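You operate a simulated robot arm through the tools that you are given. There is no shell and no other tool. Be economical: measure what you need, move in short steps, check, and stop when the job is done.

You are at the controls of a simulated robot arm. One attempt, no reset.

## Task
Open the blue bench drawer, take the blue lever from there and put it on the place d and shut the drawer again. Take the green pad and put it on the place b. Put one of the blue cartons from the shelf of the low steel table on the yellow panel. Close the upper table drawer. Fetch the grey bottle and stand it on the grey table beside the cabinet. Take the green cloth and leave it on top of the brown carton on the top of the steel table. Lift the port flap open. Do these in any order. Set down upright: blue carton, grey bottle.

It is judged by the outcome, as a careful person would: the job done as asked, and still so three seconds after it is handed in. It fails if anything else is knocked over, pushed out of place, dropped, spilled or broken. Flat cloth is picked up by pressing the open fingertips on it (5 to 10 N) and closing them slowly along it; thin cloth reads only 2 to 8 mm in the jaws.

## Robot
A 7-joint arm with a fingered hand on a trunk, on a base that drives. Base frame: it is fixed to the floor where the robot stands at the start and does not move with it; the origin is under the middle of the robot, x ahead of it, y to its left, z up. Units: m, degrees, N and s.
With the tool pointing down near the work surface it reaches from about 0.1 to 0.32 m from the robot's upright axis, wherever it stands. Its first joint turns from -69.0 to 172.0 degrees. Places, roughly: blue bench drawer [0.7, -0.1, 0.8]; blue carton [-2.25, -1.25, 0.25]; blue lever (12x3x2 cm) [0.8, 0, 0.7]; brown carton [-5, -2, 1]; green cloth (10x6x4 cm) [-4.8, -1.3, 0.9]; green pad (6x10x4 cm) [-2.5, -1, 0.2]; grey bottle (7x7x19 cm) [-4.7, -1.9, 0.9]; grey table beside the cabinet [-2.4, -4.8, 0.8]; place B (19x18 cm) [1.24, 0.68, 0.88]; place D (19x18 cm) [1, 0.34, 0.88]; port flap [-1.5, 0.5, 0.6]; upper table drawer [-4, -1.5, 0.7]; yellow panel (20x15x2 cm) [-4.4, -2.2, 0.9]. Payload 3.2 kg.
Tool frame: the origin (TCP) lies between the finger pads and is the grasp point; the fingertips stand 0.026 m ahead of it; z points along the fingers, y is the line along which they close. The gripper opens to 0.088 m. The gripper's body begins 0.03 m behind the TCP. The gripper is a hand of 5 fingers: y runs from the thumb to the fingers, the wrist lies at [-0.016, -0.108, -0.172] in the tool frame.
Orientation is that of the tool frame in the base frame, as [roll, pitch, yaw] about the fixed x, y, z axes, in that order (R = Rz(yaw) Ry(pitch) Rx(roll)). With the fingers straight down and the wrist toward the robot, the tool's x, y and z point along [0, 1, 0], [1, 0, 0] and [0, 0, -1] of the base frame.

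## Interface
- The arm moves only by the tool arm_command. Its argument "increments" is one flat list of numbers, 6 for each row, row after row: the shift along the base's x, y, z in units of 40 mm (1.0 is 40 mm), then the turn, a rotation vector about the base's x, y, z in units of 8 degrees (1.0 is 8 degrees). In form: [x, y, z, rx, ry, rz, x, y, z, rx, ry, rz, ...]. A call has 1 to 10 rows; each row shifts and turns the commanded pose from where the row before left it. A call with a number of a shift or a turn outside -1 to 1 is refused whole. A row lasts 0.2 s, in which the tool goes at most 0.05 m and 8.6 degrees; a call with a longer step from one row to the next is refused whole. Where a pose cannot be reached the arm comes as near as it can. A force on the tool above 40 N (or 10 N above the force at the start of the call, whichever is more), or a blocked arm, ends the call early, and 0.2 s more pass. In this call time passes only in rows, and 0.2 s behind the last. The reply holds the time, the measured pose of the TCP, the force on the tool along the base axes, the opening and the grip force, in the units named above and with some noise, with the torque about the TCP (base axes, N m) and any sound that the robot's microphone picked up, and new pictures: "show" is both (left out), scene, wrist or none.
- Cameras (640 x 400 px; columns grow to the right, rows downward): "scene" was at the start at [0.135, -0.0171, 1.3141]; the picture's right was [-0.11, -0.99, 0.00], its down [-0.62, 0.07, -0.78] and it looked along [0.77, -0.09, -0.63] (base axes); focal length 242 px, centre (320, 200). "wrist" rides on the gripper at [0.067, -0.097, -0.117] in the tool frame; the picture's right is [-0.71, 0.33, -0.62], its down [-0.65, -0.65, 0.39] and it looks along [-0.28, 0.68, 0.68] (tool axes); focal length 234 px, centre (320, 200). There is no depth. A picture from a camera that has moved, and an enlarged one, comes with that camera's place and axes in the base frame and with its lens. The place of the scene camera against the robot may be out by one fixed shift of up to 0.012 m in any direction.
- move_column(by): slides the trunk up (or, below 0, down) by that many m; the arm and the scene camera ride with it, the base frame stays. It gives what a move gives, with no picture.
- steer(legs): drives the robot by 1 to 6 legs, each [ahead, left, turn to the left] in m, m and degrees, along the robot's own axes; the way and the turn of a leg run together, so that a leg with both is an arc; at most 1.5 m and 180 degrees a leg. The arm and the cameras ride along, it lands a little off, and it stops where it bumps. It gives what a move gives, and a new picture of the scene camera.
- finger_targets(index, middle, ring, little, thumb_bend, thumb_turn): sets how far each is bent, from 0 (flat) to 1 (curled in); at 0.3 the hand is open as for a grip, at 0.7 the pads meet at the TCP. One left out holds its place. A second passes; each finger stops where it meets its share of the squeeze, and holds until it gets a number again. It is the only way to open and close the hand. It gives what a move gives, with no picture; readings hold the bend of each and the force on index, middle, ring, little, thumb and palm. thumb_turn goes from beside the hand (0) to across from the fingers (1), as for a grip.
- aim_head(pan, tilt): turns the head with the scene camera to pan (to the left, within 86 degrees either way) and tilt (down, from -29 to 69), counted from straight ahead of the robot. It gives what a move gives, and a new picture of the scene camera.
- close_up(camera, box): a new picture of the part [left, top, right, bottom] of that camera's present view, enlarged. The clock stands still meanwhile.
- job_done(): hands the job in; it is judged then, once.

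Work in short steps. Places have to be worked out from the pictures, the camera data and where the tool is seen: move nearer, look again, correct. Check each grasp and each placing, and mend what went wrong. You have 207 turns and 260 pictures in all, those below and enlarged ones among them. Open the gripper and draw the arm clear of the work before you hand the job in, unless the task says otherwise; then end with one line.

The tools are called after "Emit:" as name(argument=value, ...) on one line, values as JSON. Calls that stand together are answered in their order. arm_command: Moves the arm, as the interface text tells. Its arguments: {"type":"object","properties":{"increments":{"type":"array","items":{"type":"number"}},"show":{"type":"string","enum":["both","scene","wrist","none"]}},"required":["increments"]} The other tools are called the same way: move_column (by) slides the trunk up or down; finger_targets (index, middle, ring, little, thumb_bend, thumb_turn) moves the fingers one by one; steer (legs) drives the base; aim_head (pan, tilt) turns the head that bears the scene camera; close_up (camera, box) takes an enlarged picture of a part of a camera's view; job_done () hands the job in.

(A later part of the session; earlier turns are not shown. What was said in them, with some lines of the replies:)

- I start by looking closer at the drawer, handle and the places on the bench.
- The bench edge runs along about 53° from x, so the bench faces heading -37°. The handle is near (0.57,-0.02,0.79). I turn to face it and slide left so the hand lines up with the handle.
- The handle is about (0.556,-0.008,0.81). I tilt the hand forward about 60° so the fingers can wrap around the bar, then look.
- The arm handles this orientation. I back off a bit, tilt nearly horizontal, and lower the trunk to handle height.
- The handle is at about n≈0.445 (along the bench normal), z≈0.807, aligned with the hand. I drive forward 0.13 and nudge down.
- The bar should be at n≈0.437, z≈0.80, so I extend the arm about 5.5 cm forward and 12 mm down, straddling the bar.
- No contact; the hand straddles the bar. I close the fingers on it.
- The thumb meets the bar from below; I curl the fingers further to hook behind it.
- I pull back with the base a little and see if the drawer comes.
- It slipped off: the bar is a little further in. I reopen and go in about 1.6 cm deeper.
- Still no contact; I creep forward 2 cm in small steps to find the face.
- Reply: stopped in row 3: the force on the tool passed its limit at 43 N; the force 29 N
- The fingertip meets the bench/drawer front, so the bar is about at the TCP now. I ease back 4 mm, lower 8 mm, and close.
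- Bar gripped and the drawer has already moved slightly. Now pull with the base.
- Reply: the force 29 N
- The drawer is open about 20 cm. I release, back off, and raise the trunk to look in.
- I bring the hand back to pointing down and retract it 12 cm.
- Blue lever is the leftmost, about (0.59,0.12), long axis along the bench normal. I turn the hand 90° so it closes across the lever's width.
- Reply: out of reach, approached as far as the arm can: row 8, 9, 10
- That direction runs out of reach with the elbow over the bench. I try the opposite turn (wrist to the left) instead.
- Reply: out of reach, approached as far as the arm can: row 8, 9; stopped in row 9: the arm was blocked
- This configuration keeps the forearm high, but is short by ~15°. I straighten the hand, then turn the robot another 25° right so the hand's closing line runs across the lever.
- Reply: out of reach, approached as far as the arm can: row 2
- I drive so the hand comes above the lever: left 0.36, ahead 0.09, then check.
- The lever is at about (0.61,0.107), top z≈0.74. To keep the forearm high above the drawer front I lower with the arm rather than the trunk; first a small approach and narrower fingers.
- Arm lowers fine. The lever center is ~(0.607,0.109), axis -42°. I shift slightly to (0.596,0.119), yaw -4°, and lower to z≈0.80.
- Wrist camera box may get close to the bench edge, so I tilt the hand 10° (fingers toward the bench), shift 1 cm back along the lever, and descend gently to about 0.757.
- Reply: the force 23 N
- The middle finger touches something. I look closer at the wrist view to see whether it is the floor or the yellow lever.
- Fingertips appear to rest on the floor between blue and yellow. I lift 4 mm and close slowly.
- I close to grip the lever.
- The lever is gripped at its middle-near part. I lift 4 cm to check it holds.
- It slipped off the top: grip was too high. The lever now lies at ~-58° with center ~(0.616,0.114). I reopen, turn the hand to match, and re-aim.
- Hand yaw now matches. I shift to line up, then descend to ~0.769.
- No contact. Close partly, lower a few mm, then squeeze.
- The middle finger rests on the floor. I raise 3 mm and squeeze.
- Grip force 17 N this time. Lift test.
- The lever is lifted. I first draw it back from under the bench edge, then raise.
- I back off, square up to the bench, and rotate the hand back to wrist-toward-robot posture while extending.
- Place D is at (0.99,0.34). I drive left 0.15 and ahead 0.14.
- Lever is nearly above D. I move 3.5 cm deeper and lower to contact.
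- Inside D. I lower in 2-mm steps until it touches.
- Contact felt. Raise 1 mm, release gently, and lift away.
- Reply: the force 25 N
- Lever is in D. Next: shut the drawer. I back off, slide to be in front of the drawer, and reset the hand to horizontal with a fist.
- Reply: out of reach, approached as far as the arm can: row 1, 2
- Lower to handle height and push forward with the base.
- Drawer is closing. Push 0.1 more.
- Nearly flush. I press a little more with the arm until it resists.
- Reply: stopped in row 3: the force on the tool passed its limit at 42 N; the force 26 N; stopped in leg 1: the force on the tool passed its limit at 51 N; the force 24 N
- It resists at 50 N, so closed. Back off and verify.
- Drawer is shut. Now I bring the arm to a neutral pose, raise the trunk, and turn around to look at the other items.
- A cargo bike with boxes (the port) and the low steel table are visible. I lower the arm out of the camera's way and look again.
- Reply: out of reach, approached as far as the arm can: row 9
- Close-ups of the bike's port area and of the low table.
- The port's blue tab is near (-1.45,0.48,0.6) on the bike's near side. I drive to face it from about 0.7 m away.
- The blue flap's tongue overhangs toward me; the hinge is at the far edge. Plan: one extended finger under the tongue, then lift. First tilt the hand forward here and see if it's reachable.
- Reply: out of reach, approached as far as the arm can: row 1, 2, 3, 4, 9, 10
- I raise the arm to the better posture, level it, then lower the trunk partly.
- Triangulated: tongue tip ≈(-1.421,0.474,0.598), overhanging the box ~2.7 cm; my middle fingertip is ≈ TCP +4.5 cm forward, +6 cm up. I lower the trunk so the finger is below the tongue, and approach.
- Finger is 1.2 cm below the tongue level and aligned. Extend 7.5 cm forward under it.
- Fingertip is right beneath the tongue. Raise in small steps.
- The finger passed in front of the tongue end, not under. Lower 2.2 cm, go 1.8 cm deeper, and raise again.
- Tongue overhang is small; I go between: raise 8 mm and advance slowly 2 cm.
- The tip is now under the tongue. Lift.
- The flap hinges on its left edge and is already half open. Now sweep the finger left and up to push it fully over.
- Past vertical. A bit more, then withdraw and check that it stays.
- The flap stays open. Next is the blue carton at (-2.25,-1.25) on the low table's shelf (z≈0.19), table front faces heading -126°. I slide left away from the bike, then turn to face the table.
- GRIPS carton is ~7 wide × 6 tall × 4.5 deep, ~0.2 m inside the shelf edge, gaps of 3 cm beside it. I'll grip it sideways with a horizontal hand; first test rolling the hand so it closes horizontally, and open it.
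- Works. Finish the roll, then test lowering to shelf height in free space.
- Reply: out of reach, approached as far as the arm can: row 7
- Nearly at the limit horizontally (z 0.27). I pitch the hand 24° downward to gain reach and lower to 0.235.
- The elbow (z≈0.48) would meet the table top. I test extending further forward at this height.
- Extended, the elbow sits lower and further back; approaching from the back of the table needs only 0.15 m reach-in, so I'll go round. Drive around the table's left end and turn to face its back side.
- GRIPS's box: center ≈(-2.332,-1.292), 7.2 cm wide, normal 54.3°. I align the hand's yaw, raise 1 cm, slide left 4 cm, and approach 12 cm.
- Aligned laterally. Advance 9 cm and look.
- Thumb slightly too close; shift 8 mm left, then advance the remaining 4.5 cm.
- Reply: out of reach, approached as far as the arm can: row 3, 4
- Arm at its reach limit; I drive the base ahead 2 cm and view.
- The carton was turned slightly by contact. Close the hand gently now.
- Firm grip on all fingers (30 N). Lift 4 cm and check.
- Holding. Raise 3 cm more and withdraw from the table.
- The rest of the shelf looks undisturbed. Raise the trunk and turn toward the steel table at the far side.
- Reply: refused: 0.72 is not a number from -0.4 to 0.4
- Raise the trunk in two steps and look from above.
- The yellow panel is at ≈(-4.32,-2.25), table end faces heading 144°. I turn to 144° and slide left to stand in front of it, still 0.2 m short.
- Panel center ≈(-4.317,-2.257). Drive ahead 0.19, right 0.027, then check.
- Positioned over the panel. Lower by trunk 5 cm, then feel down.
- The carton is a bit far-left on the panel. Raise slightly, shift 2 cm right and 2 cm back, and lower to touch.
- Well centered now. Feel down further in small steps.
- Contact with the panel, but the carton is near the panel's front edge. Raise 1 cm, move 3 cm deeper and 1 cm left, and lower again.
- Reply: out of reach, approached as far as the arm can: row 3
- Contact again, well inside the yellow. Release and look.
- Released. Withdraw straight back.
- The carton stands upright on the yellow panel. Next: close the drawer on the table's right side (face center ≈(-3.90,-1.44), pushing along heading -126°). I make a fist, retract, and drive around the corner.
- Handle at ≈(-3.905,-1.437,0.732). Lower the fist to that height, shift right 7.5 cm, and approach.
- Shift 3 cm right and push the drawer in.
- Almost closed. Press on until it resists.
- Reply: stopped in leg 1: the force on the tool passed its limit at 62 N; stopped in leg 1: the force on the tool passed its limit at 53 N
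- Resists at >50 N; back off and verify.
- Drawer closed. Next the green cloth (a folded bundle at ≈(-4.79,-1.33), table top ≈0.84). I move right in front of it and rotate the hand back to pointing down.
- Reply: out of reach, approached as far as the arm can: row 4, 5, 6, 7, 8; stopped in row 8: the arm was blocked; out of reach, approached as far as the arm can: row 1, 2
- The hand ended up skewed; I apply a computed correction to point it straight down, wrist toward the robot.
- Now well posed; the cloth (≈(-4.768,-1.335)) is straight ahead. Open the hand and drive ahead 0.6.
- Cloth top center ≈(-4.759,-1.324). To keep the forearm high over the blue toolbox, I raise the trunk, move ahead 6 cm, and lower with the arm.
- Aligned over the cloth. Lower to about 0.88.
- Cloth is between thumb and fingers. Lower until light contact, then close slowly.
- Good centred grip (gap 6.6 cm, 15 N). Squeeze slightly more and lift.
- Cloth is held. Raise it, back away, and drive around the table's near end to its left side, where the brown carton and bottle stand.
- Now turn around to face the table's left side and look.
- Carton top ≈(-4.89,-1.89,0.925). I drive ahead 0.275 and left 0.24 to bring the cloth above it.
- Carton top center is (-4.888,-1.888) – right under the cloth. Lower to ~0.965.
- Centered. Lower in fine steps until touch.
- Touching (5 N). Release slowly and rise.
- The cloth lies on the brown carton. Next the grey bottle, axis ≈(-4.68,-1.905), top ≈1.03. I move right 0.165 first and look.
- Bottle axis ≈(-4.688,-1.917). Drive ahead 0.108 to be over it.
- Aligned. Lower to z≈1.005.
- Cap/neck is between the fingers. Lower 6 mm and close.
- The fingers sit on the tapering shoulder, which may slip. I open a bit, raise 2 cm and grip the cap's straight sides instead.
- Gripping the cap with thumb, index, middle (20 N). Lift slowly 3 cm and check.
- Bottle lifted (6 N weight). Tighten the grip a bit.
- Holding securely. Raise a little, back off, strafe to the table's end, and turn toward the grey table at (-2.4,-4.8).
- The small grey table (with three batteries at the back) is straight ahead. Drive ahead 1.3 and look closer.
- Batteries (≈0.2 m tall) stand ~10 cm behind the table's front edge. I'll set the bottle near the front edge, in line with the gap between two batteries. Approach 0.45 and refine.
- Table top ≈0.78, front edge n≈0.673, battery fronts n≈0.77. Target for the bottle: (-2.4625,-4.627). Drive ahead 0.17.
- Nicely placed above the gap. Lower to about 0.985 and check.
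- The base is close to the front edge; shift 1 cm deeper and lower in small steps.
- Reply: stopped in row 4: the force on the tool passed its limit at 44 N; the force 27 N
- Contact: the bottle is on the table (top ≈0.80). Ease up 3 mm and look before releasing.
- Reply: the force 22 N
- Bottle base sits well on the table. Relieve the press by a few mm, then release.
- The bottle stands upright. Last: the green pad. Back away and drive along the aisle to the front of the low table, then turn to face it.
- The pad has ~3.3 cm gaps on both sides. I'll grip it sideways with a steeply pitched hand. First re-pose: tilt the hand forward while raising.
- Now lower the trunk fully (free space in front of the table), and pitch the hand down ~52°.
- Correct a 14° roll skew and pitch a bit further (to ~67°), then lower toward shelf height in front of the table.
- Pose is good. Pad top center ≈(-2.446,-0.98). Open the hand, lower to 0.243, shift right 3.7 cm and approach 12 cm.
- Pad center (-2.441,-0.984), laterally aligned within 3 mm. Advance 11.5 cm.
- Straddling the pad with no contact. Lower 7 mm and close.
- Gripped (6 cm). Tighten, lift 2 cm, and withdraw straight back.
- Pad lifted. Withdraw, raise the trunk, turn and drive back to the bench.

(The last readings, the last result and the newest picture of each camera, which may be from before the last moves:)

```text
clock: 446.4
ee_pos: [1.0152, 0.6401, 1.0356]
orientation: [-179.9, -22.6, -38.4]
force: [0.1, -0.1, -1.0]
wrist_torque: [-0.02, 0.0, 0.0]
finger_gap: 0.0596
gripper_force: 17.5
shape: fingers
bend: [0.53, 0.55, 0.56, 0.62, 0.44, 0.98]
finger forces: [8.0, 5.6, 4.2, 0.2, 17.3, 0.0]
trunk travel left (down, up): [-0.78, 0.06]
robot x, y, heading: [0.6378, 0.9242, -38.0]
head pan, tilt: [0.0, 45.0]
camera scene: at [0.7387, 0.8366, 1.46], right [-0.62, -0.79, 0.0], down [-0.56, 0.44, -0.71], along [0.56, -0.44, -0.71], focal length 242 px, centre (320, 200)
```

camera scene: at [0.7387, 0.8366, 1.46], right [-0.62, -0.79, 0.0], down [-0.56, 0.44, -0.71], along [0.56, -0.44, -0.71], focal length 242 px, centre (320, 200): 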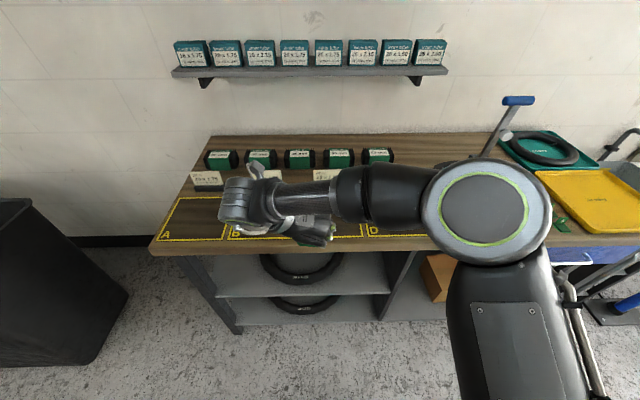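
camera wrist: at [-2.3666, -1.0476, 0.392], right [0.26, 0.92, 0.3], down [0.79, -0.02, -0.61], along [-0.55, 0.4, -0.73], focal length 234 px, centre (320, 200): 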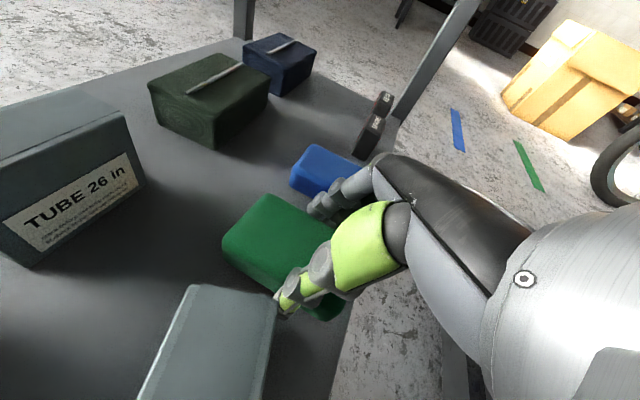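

Place B center ≈ s 1.284, n 0.585. Drive ahead 0.165 and left 0.16 to bring the pad above it.

Emit:
steer(legs=[[0, 0.16, 0], [0.165, 0, 0]])

Emit:
arm_command(increments=[0, 0, 0, 0, 0, 0], show="wrist")

```text
clock: 448.8
ee_pos: [1.2425, 0.668, 1.0359]
orientation: [-179.9, -22.7, -38.4]
force: [0.1, 0.7, 0.1]
wrist_torque: [-0.01, 0.01, 0.01]
finger_gap: 0.0598
gripper_force: 18.1
shape: fingers
bend: [0.53, 0.55, 0.56, 0.62, 0.44, 0.98]
finger forces: [8.0, 5.5, 4.3, 0.2, 17.3, 0.0]
trunk travel left (down, up): [-0.78, 0.06]
robot x, y, heading: [0.8606, 0.9499, -37.8]
head pan, tilt: [0.0, 45.0]
camera scene: at [0.9649, 0.8644, 1.4601], right [-0.62, -0.79, 0.0], down [-0.56, 0.44, -0.71], along [0.56, -0.44, -0.71], focal length 242 px, centre (320, 200)
```

scene: 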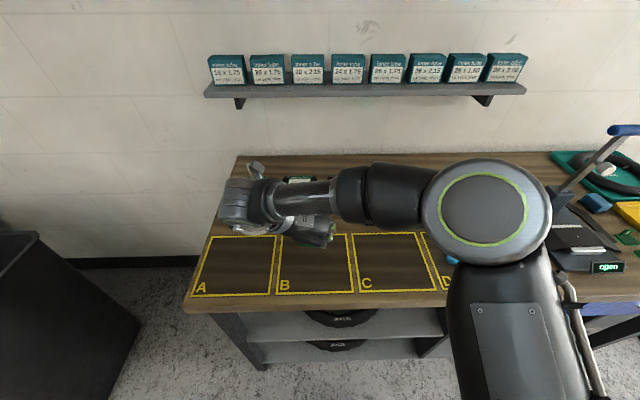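

```text
clock: 449.2
ee_pos: [1.2408, 0.6675, 1.0371]
orientation: [-179.9, -22.8, -38.5]
force: [-0.3, 0.2, 0.6]
wrist_torque: [-0.01, -0.01, 0.01]
finger_gap: 0.0598
gripper_force: 17.6
shape: fingers
bend: [0.53, 0.55, 0.56, 0.62, 0.44, 0.98]
finger forces: [8.0, 5.6, 4.1, 0.1, 17.4, 0.0]
trunk travel left (down, up): [-0.78, 0.06]
robot x, y, heading: [0.8644, 0.9522, -38.1]
head pan, tilt: [0.0, 45.0]
camera wrist: at [1.3142, 0.7348, 1.1726], right [-0.91, 0.3, 0.3], down [0.06, 0.79, -0.61], along [-0.42, -0.53, -0.73], focal length 234 px, centre (320, 200)
```

wrist: 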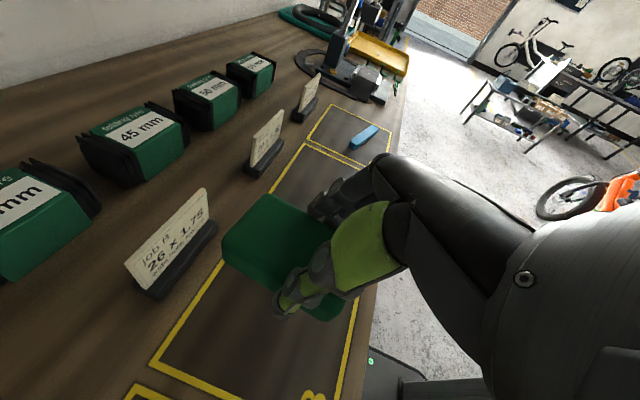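

The pad is exactly above B. Lower with the trunk 9 cm, then feel for contact.

Emit:
move_column(by=-0.095)

Emit:
arm_command(increments=[0, 0, -0.1, 0, 0, 0, 0, 0, -0.1, 0, 0, 0, 0, 0, -0.1, 0, 0, 0, 0, 0, -0.08, 0, 0, 0], show="both")

```text
clock: 450.5
ee_pos: [1.2414, 0.6682, 0.9395]
orientation: [-179.8, -22.8, -38.4]
force: [1.0, 0.2, 0.1]
wrist_torque: [0.0, 0.0, 0.05]
finger_gap: 0.0598
gripper_force: 17.1
shape: fingers
bend: [0.53, 0.55, 0.56, 0.62, 0.44, 0.98]
finger forces: [8.0, 5.5, 4.2, 0.1, 17.3, 0.1]
trunk travel left (down, up): [-0.685, 0.155]
robot x, y, heading: [0.8647, 0.9521, -38.2]
head pan, tilt: [0.0, 45.0]
```

```text
clock: 451.5
ee_pos: [1.2414, 0.6676, 0.925]
orientation: [-179.9, -22.7, -38.4]
force: [-0.6, -0.2, 0.7]
wrist_torque: [0.04, -0.04, 0.01]
finger_gap: 0.0599
gripper_force: 17.8
shape: fingers
bend: [0.53, 0.55, 0.56, 0.62, 0.44, 0.98]
finger forces: [8.4, 5.5, 4.1, 0.2, 17.7, 0.0]
trunk travel left (down, up): [-0.685, 0.155]
robot x, y, heading: [0.8592, 0.955, -38.4]
head pan, tilt: [0.0, 45.0]
camera scene: at [0.9646, 0.8646, 1.3651], right [-0.62, -0.79, 0.0], down [-0.56, 0.44, -0.71], along [0.56, -0.44, -0.71], focal length 242 px, centre (320, 200)
camera wrist: at [1.3152, 0.7343, 1.0623], right [-0.91, 0.3, 0.3], down [0.06, 0.79, -0.61], along [-0.42, -0.54, -0.73], focal length 234 px, centre (320, 200)
```

scene: 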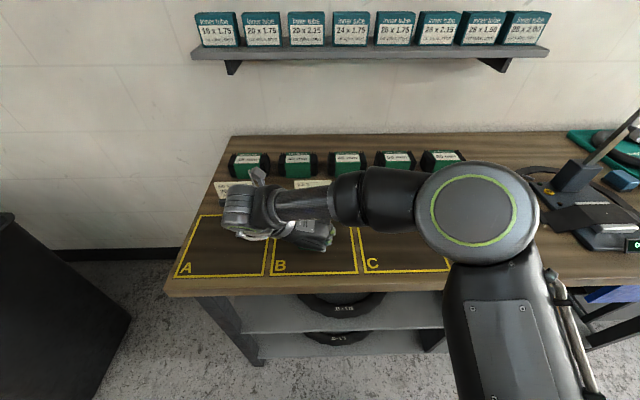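
wrist: 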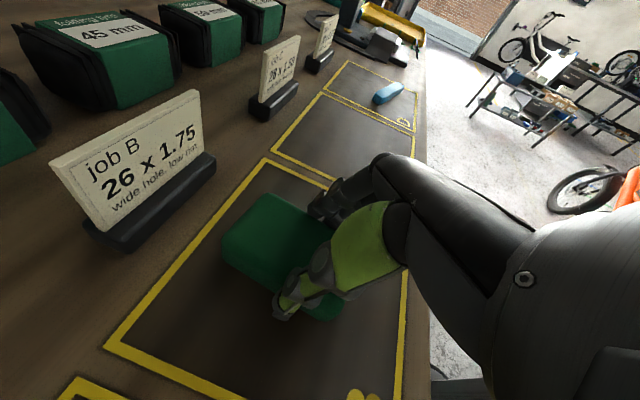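

Well centered in B. A few more mm down to contact.

Emit:
arm_command(increments=[0, 0, -0.06, 0, 0, 0, 0, 0, -0.06, 0, 0, 0], show="none")

```text
clock: 452.1
ee_pos: [1.242, 0.6705, 0.9247]
orientation: [-179.9, -23.2, -38.5]
force: [0.9, -1.0, 19.2]
wrist_torque: [0.09, -0.24, 0.12]
finger_gap: 0.0602
gripper_force: 20.0
shape: fingers
bend: [0.53, 0.55, 0.56, 0.62, 0.44, 0.97]
finger forces: [8.8, 5.4, 4.1, 0.1, 21.6, 0.0]
trunk travel left (down, up): [-0.685, 0.155]
robot x, y, heading: [0.8631, 0.9548, -38.0]
head pan, tilt: [0.0, 45.0]
```

Contact (19 N). Ease up 2 mm, release, and lift clear.

Emit:
arm_command(increments=[0, 0, 0.06, 0, 0, 0], show="none")

Emit:
finger_targets(index=0.33, middle=0.33, ring=0.33, little=0.33, thumb_bend=0.33)

Emit:
arm_command(increments=[0, 0, 0.4, 0, 0, 0, 0, 0, 0.7, 0, 0, 0, 0, 0, 0.8, 0, 0, 0], show="both")

```text
clock: 452.5
ee_pos: [1.2402, 0.6684, 0.9248]
orientation: [-179.9, -22.9, -38.4]
force: [1.4, -2.8, 14.9]
wrist_torque: [0.01, -0.25, 0.11]
finger_gap: 0.06
gripper_force: 18.8
shape: fingers
bend: [0.53, 0.55, 0.56, 0.62, 0.44, 0.97]
finger forces: [8.7, 5.4, 4.0, 0.1, 20.4, 0.0]
trunk travel left (down, up): [-0.685, 0.155]
robot x, y, heading: [0.8615, 0.9493, -38.1]
head pan, tilt: [0.0, 45.0]
```

```text
clock: 453.5
ee_pos: [1.2416, 0.6689, 0.9237]
orientation: [-179.9, -22.7, -38.4]
force: [-0.9, 0.1, 0.5]
wrist_torque: [-0.01, 0.01, 0.01]
finger_gap: 0.081
gripper_force: 0.2
shape: fingers
bend: [0.33, 0.33, 0.33, 0.33, 0.33, 1.0]
finger forces: [0.1, 0.0, 0.0, 0.0, 0.0, 0.0]
trunk travel left (down, up): [-0.685, 0.155]
robot x, y, heading: [0.8622, 0.9547, -37.9]
head pan, tilt: [0.0, 45.0]
```

```text
clock: 454.3
ee_pos: [1.2411, 0.6676, 1.0013]
orientation: [-179.9, -22.6, -38.5]
force: [0.4, 0.2, 0.4]
wrist_torque: [0.0, -0.01, 0.0]
finger_gap: 0.0815
gripper_force: 0.1
shape: fingers
bend: [0.33, 0.33, 0.33, 0.33, 0.33, 1.0]
finger forces: [0.0, 0.1, 0.0, 0.1, 0.1, 0.1]
trunk travel left (down, up): [-0.685, 0.155]
robot x, y, heading: [0.8694, 0.954, -38.2]
head pan, tilt: [0.0, 45.0]
camera scene: at [0.9642, 0.8646, 1.3651], right [-0.62, -0.79, 0.0], down [-0.56, 0.44, -0.71], along [0.56, -0.44, -0.71], focal length 242 px, centre (320, 200)
camera wrist: at [1.3146, 0.7339, 1.1373], right [-0.91, 0.3, 0.3], down [0.06, 0.79, -0.61], along [-0.42, -0.53, -0.73], focal length 234 px, centre (320, 200)
```

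scene: 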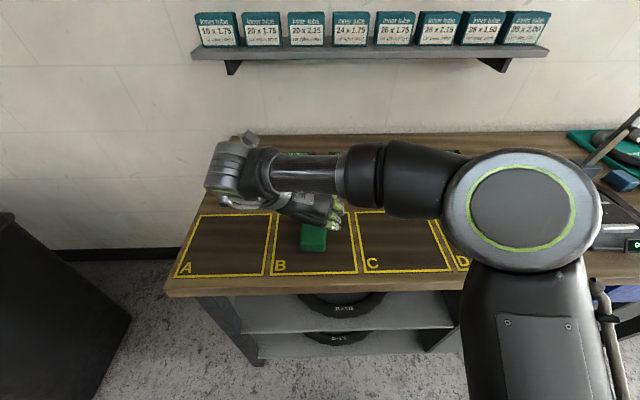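
wrist: 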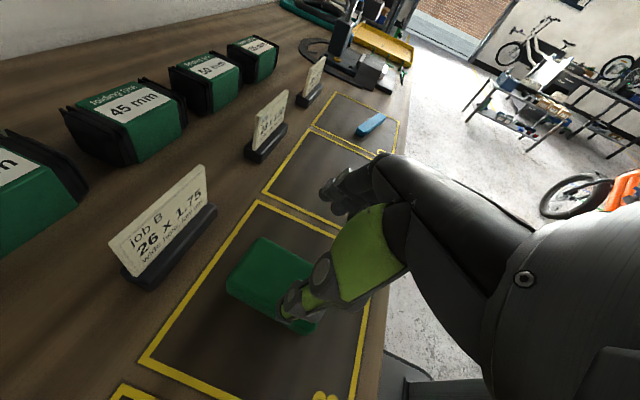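

The pad lies in B. Raise a bit, draw back, and take a last look at bench, drawer and flap.

Emit:
arm_command(increments=[0, 0, 0.8, 0, 0, 0, 0, 0, 0.8, 0, 0, 0], show="none")

Emit:
steer(legs=[[-0.5, 0, 0]])

Emit:
aim_head(pan=-35, tilt=40)

```text
clock: 454.9
ee_pos: [1.2412, 0.6677, 1.0639]
orientation: [-179.9, -22.7, -38.4]
force: [0.0, 0.0, -0.3]
wrist_torque: [0.02, -0.02, 0.0]
finger_gap: 0.0814
gripper_force: 0.0
shape: fingers
bend: [0.33, 0.33, 0.33, 0.33, 0.33, 1.0]
finger forces: [0.1, 0.0, 0.1, 0.1, 0.0, 0.0]
trunk travel left (down, up): [-0.685, 0.155]
robot x, y, heading: [0.8603, 0.9529, -38.3]
head pan, tilt: [0.0, 45.0]
```

```text
clock: 457.8
ee_pos: [0.8547, 0.9711, 1.0627]
orientation: [-179.9, -22.9, -38.5]
force: [0.0, 0.2, 0.5]
wrist_torque: [0.03, 0.02, -0.03]
finger_gap: 0.0814
gripper_force: 0.1
shape: fingers
bend: [0.33, 0.33, 0.33, 0.33, 0.33, 1.0]
finger forces: [0.0, 0.0, 0.0, 0.0, 0.0, 0.0]
trunk travel left (down, up): [-0.685, 0.155]
robot x, y, heading: [0.4775, 1.2553, -38.0]
head pan, tilt: [0.0, 45.0]
camera scene: at [0.5784, 1.1676, 1.3651], right [-0.62, -0.79, 0.0], down [-0.56, 0.44, -0.71], along [0.56, -0.44, -0.71], focal length 242 px, centre (320, 200)
```

scene: 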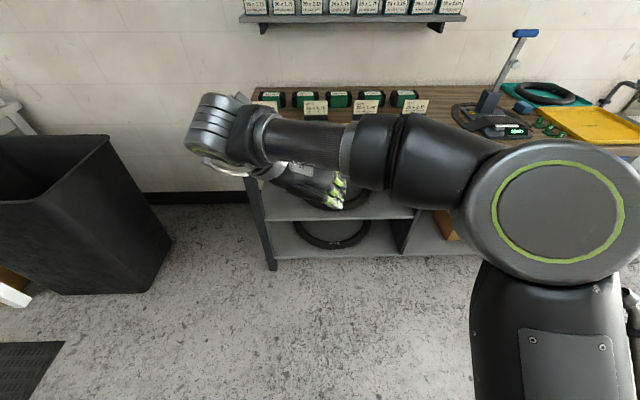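

```text
clock: 458.8
ee_pos: [0.8555, 0.9709, 1.0641]
orientation: [-179.8, -22.7, -38.4]
force: [0.1, -0.6, 1.0]
wrist_torque: [-0.03, 0.02, 0.01]
finger_gap: 0.0816
gripper_force: 0.1
shape: fingers
bend: [0.33, 0.33, 0.33, 0.33, 0.33, 1.0]
finger forces: [0.0, 0.1, 0.0, 0.0, 0.0, 0.0]
trunk travel left (down, up): [-0.685, 0.155]
robot x, y, heading: [0.4762, 1.2547, -38.0]
head pan, tilt: [-35.0, 40.0]
camera scene: at [0.5394, 1.1362, 1.3723], right [-0.96, -0.29, 0.0], down [-0.19, 0.61, -0.77], along [0.22, -0.73, -0.64], focal length 242 px, centre (320, 200)
```

scene: 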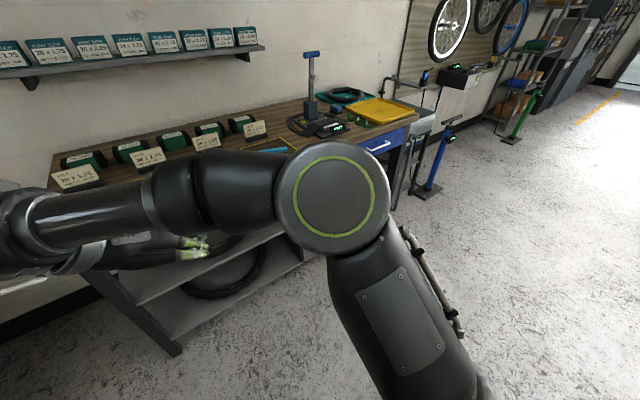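

Emit:
close_up(camera="scene", box=[300, 80, 460, 180])

```text
4.00 times, centred on (380, 130) of scene
camera zoom: at [0.5394, 1.1362, 1.3723], right [-0.96, -0.29, 0.0], down [-0.19, 0.61, -0.77], along [0.22, -0.73, -0.64], focal length 968 px, centre (80, 480)
```

zoom: 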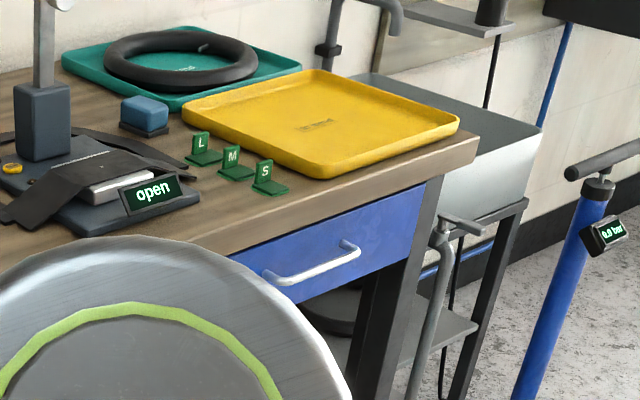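

The blue drawer is flush, and every item was checked after it was placed. The hand is open and the arm is clear, so I hand the job in.

Emit:
job_done()

```text
The job is handed in.
```

I've handed in the job with all seven tasks done: the lever is on place d with its drawer shut, and the pad is on place b. The blue carton stands upright on the yellow panel, the upper table drawer is closed, and the grey bottle stands upright on the grey table. The green cloth is on the brown carton and the port flap is open. I last looked at the flap just after opening it.
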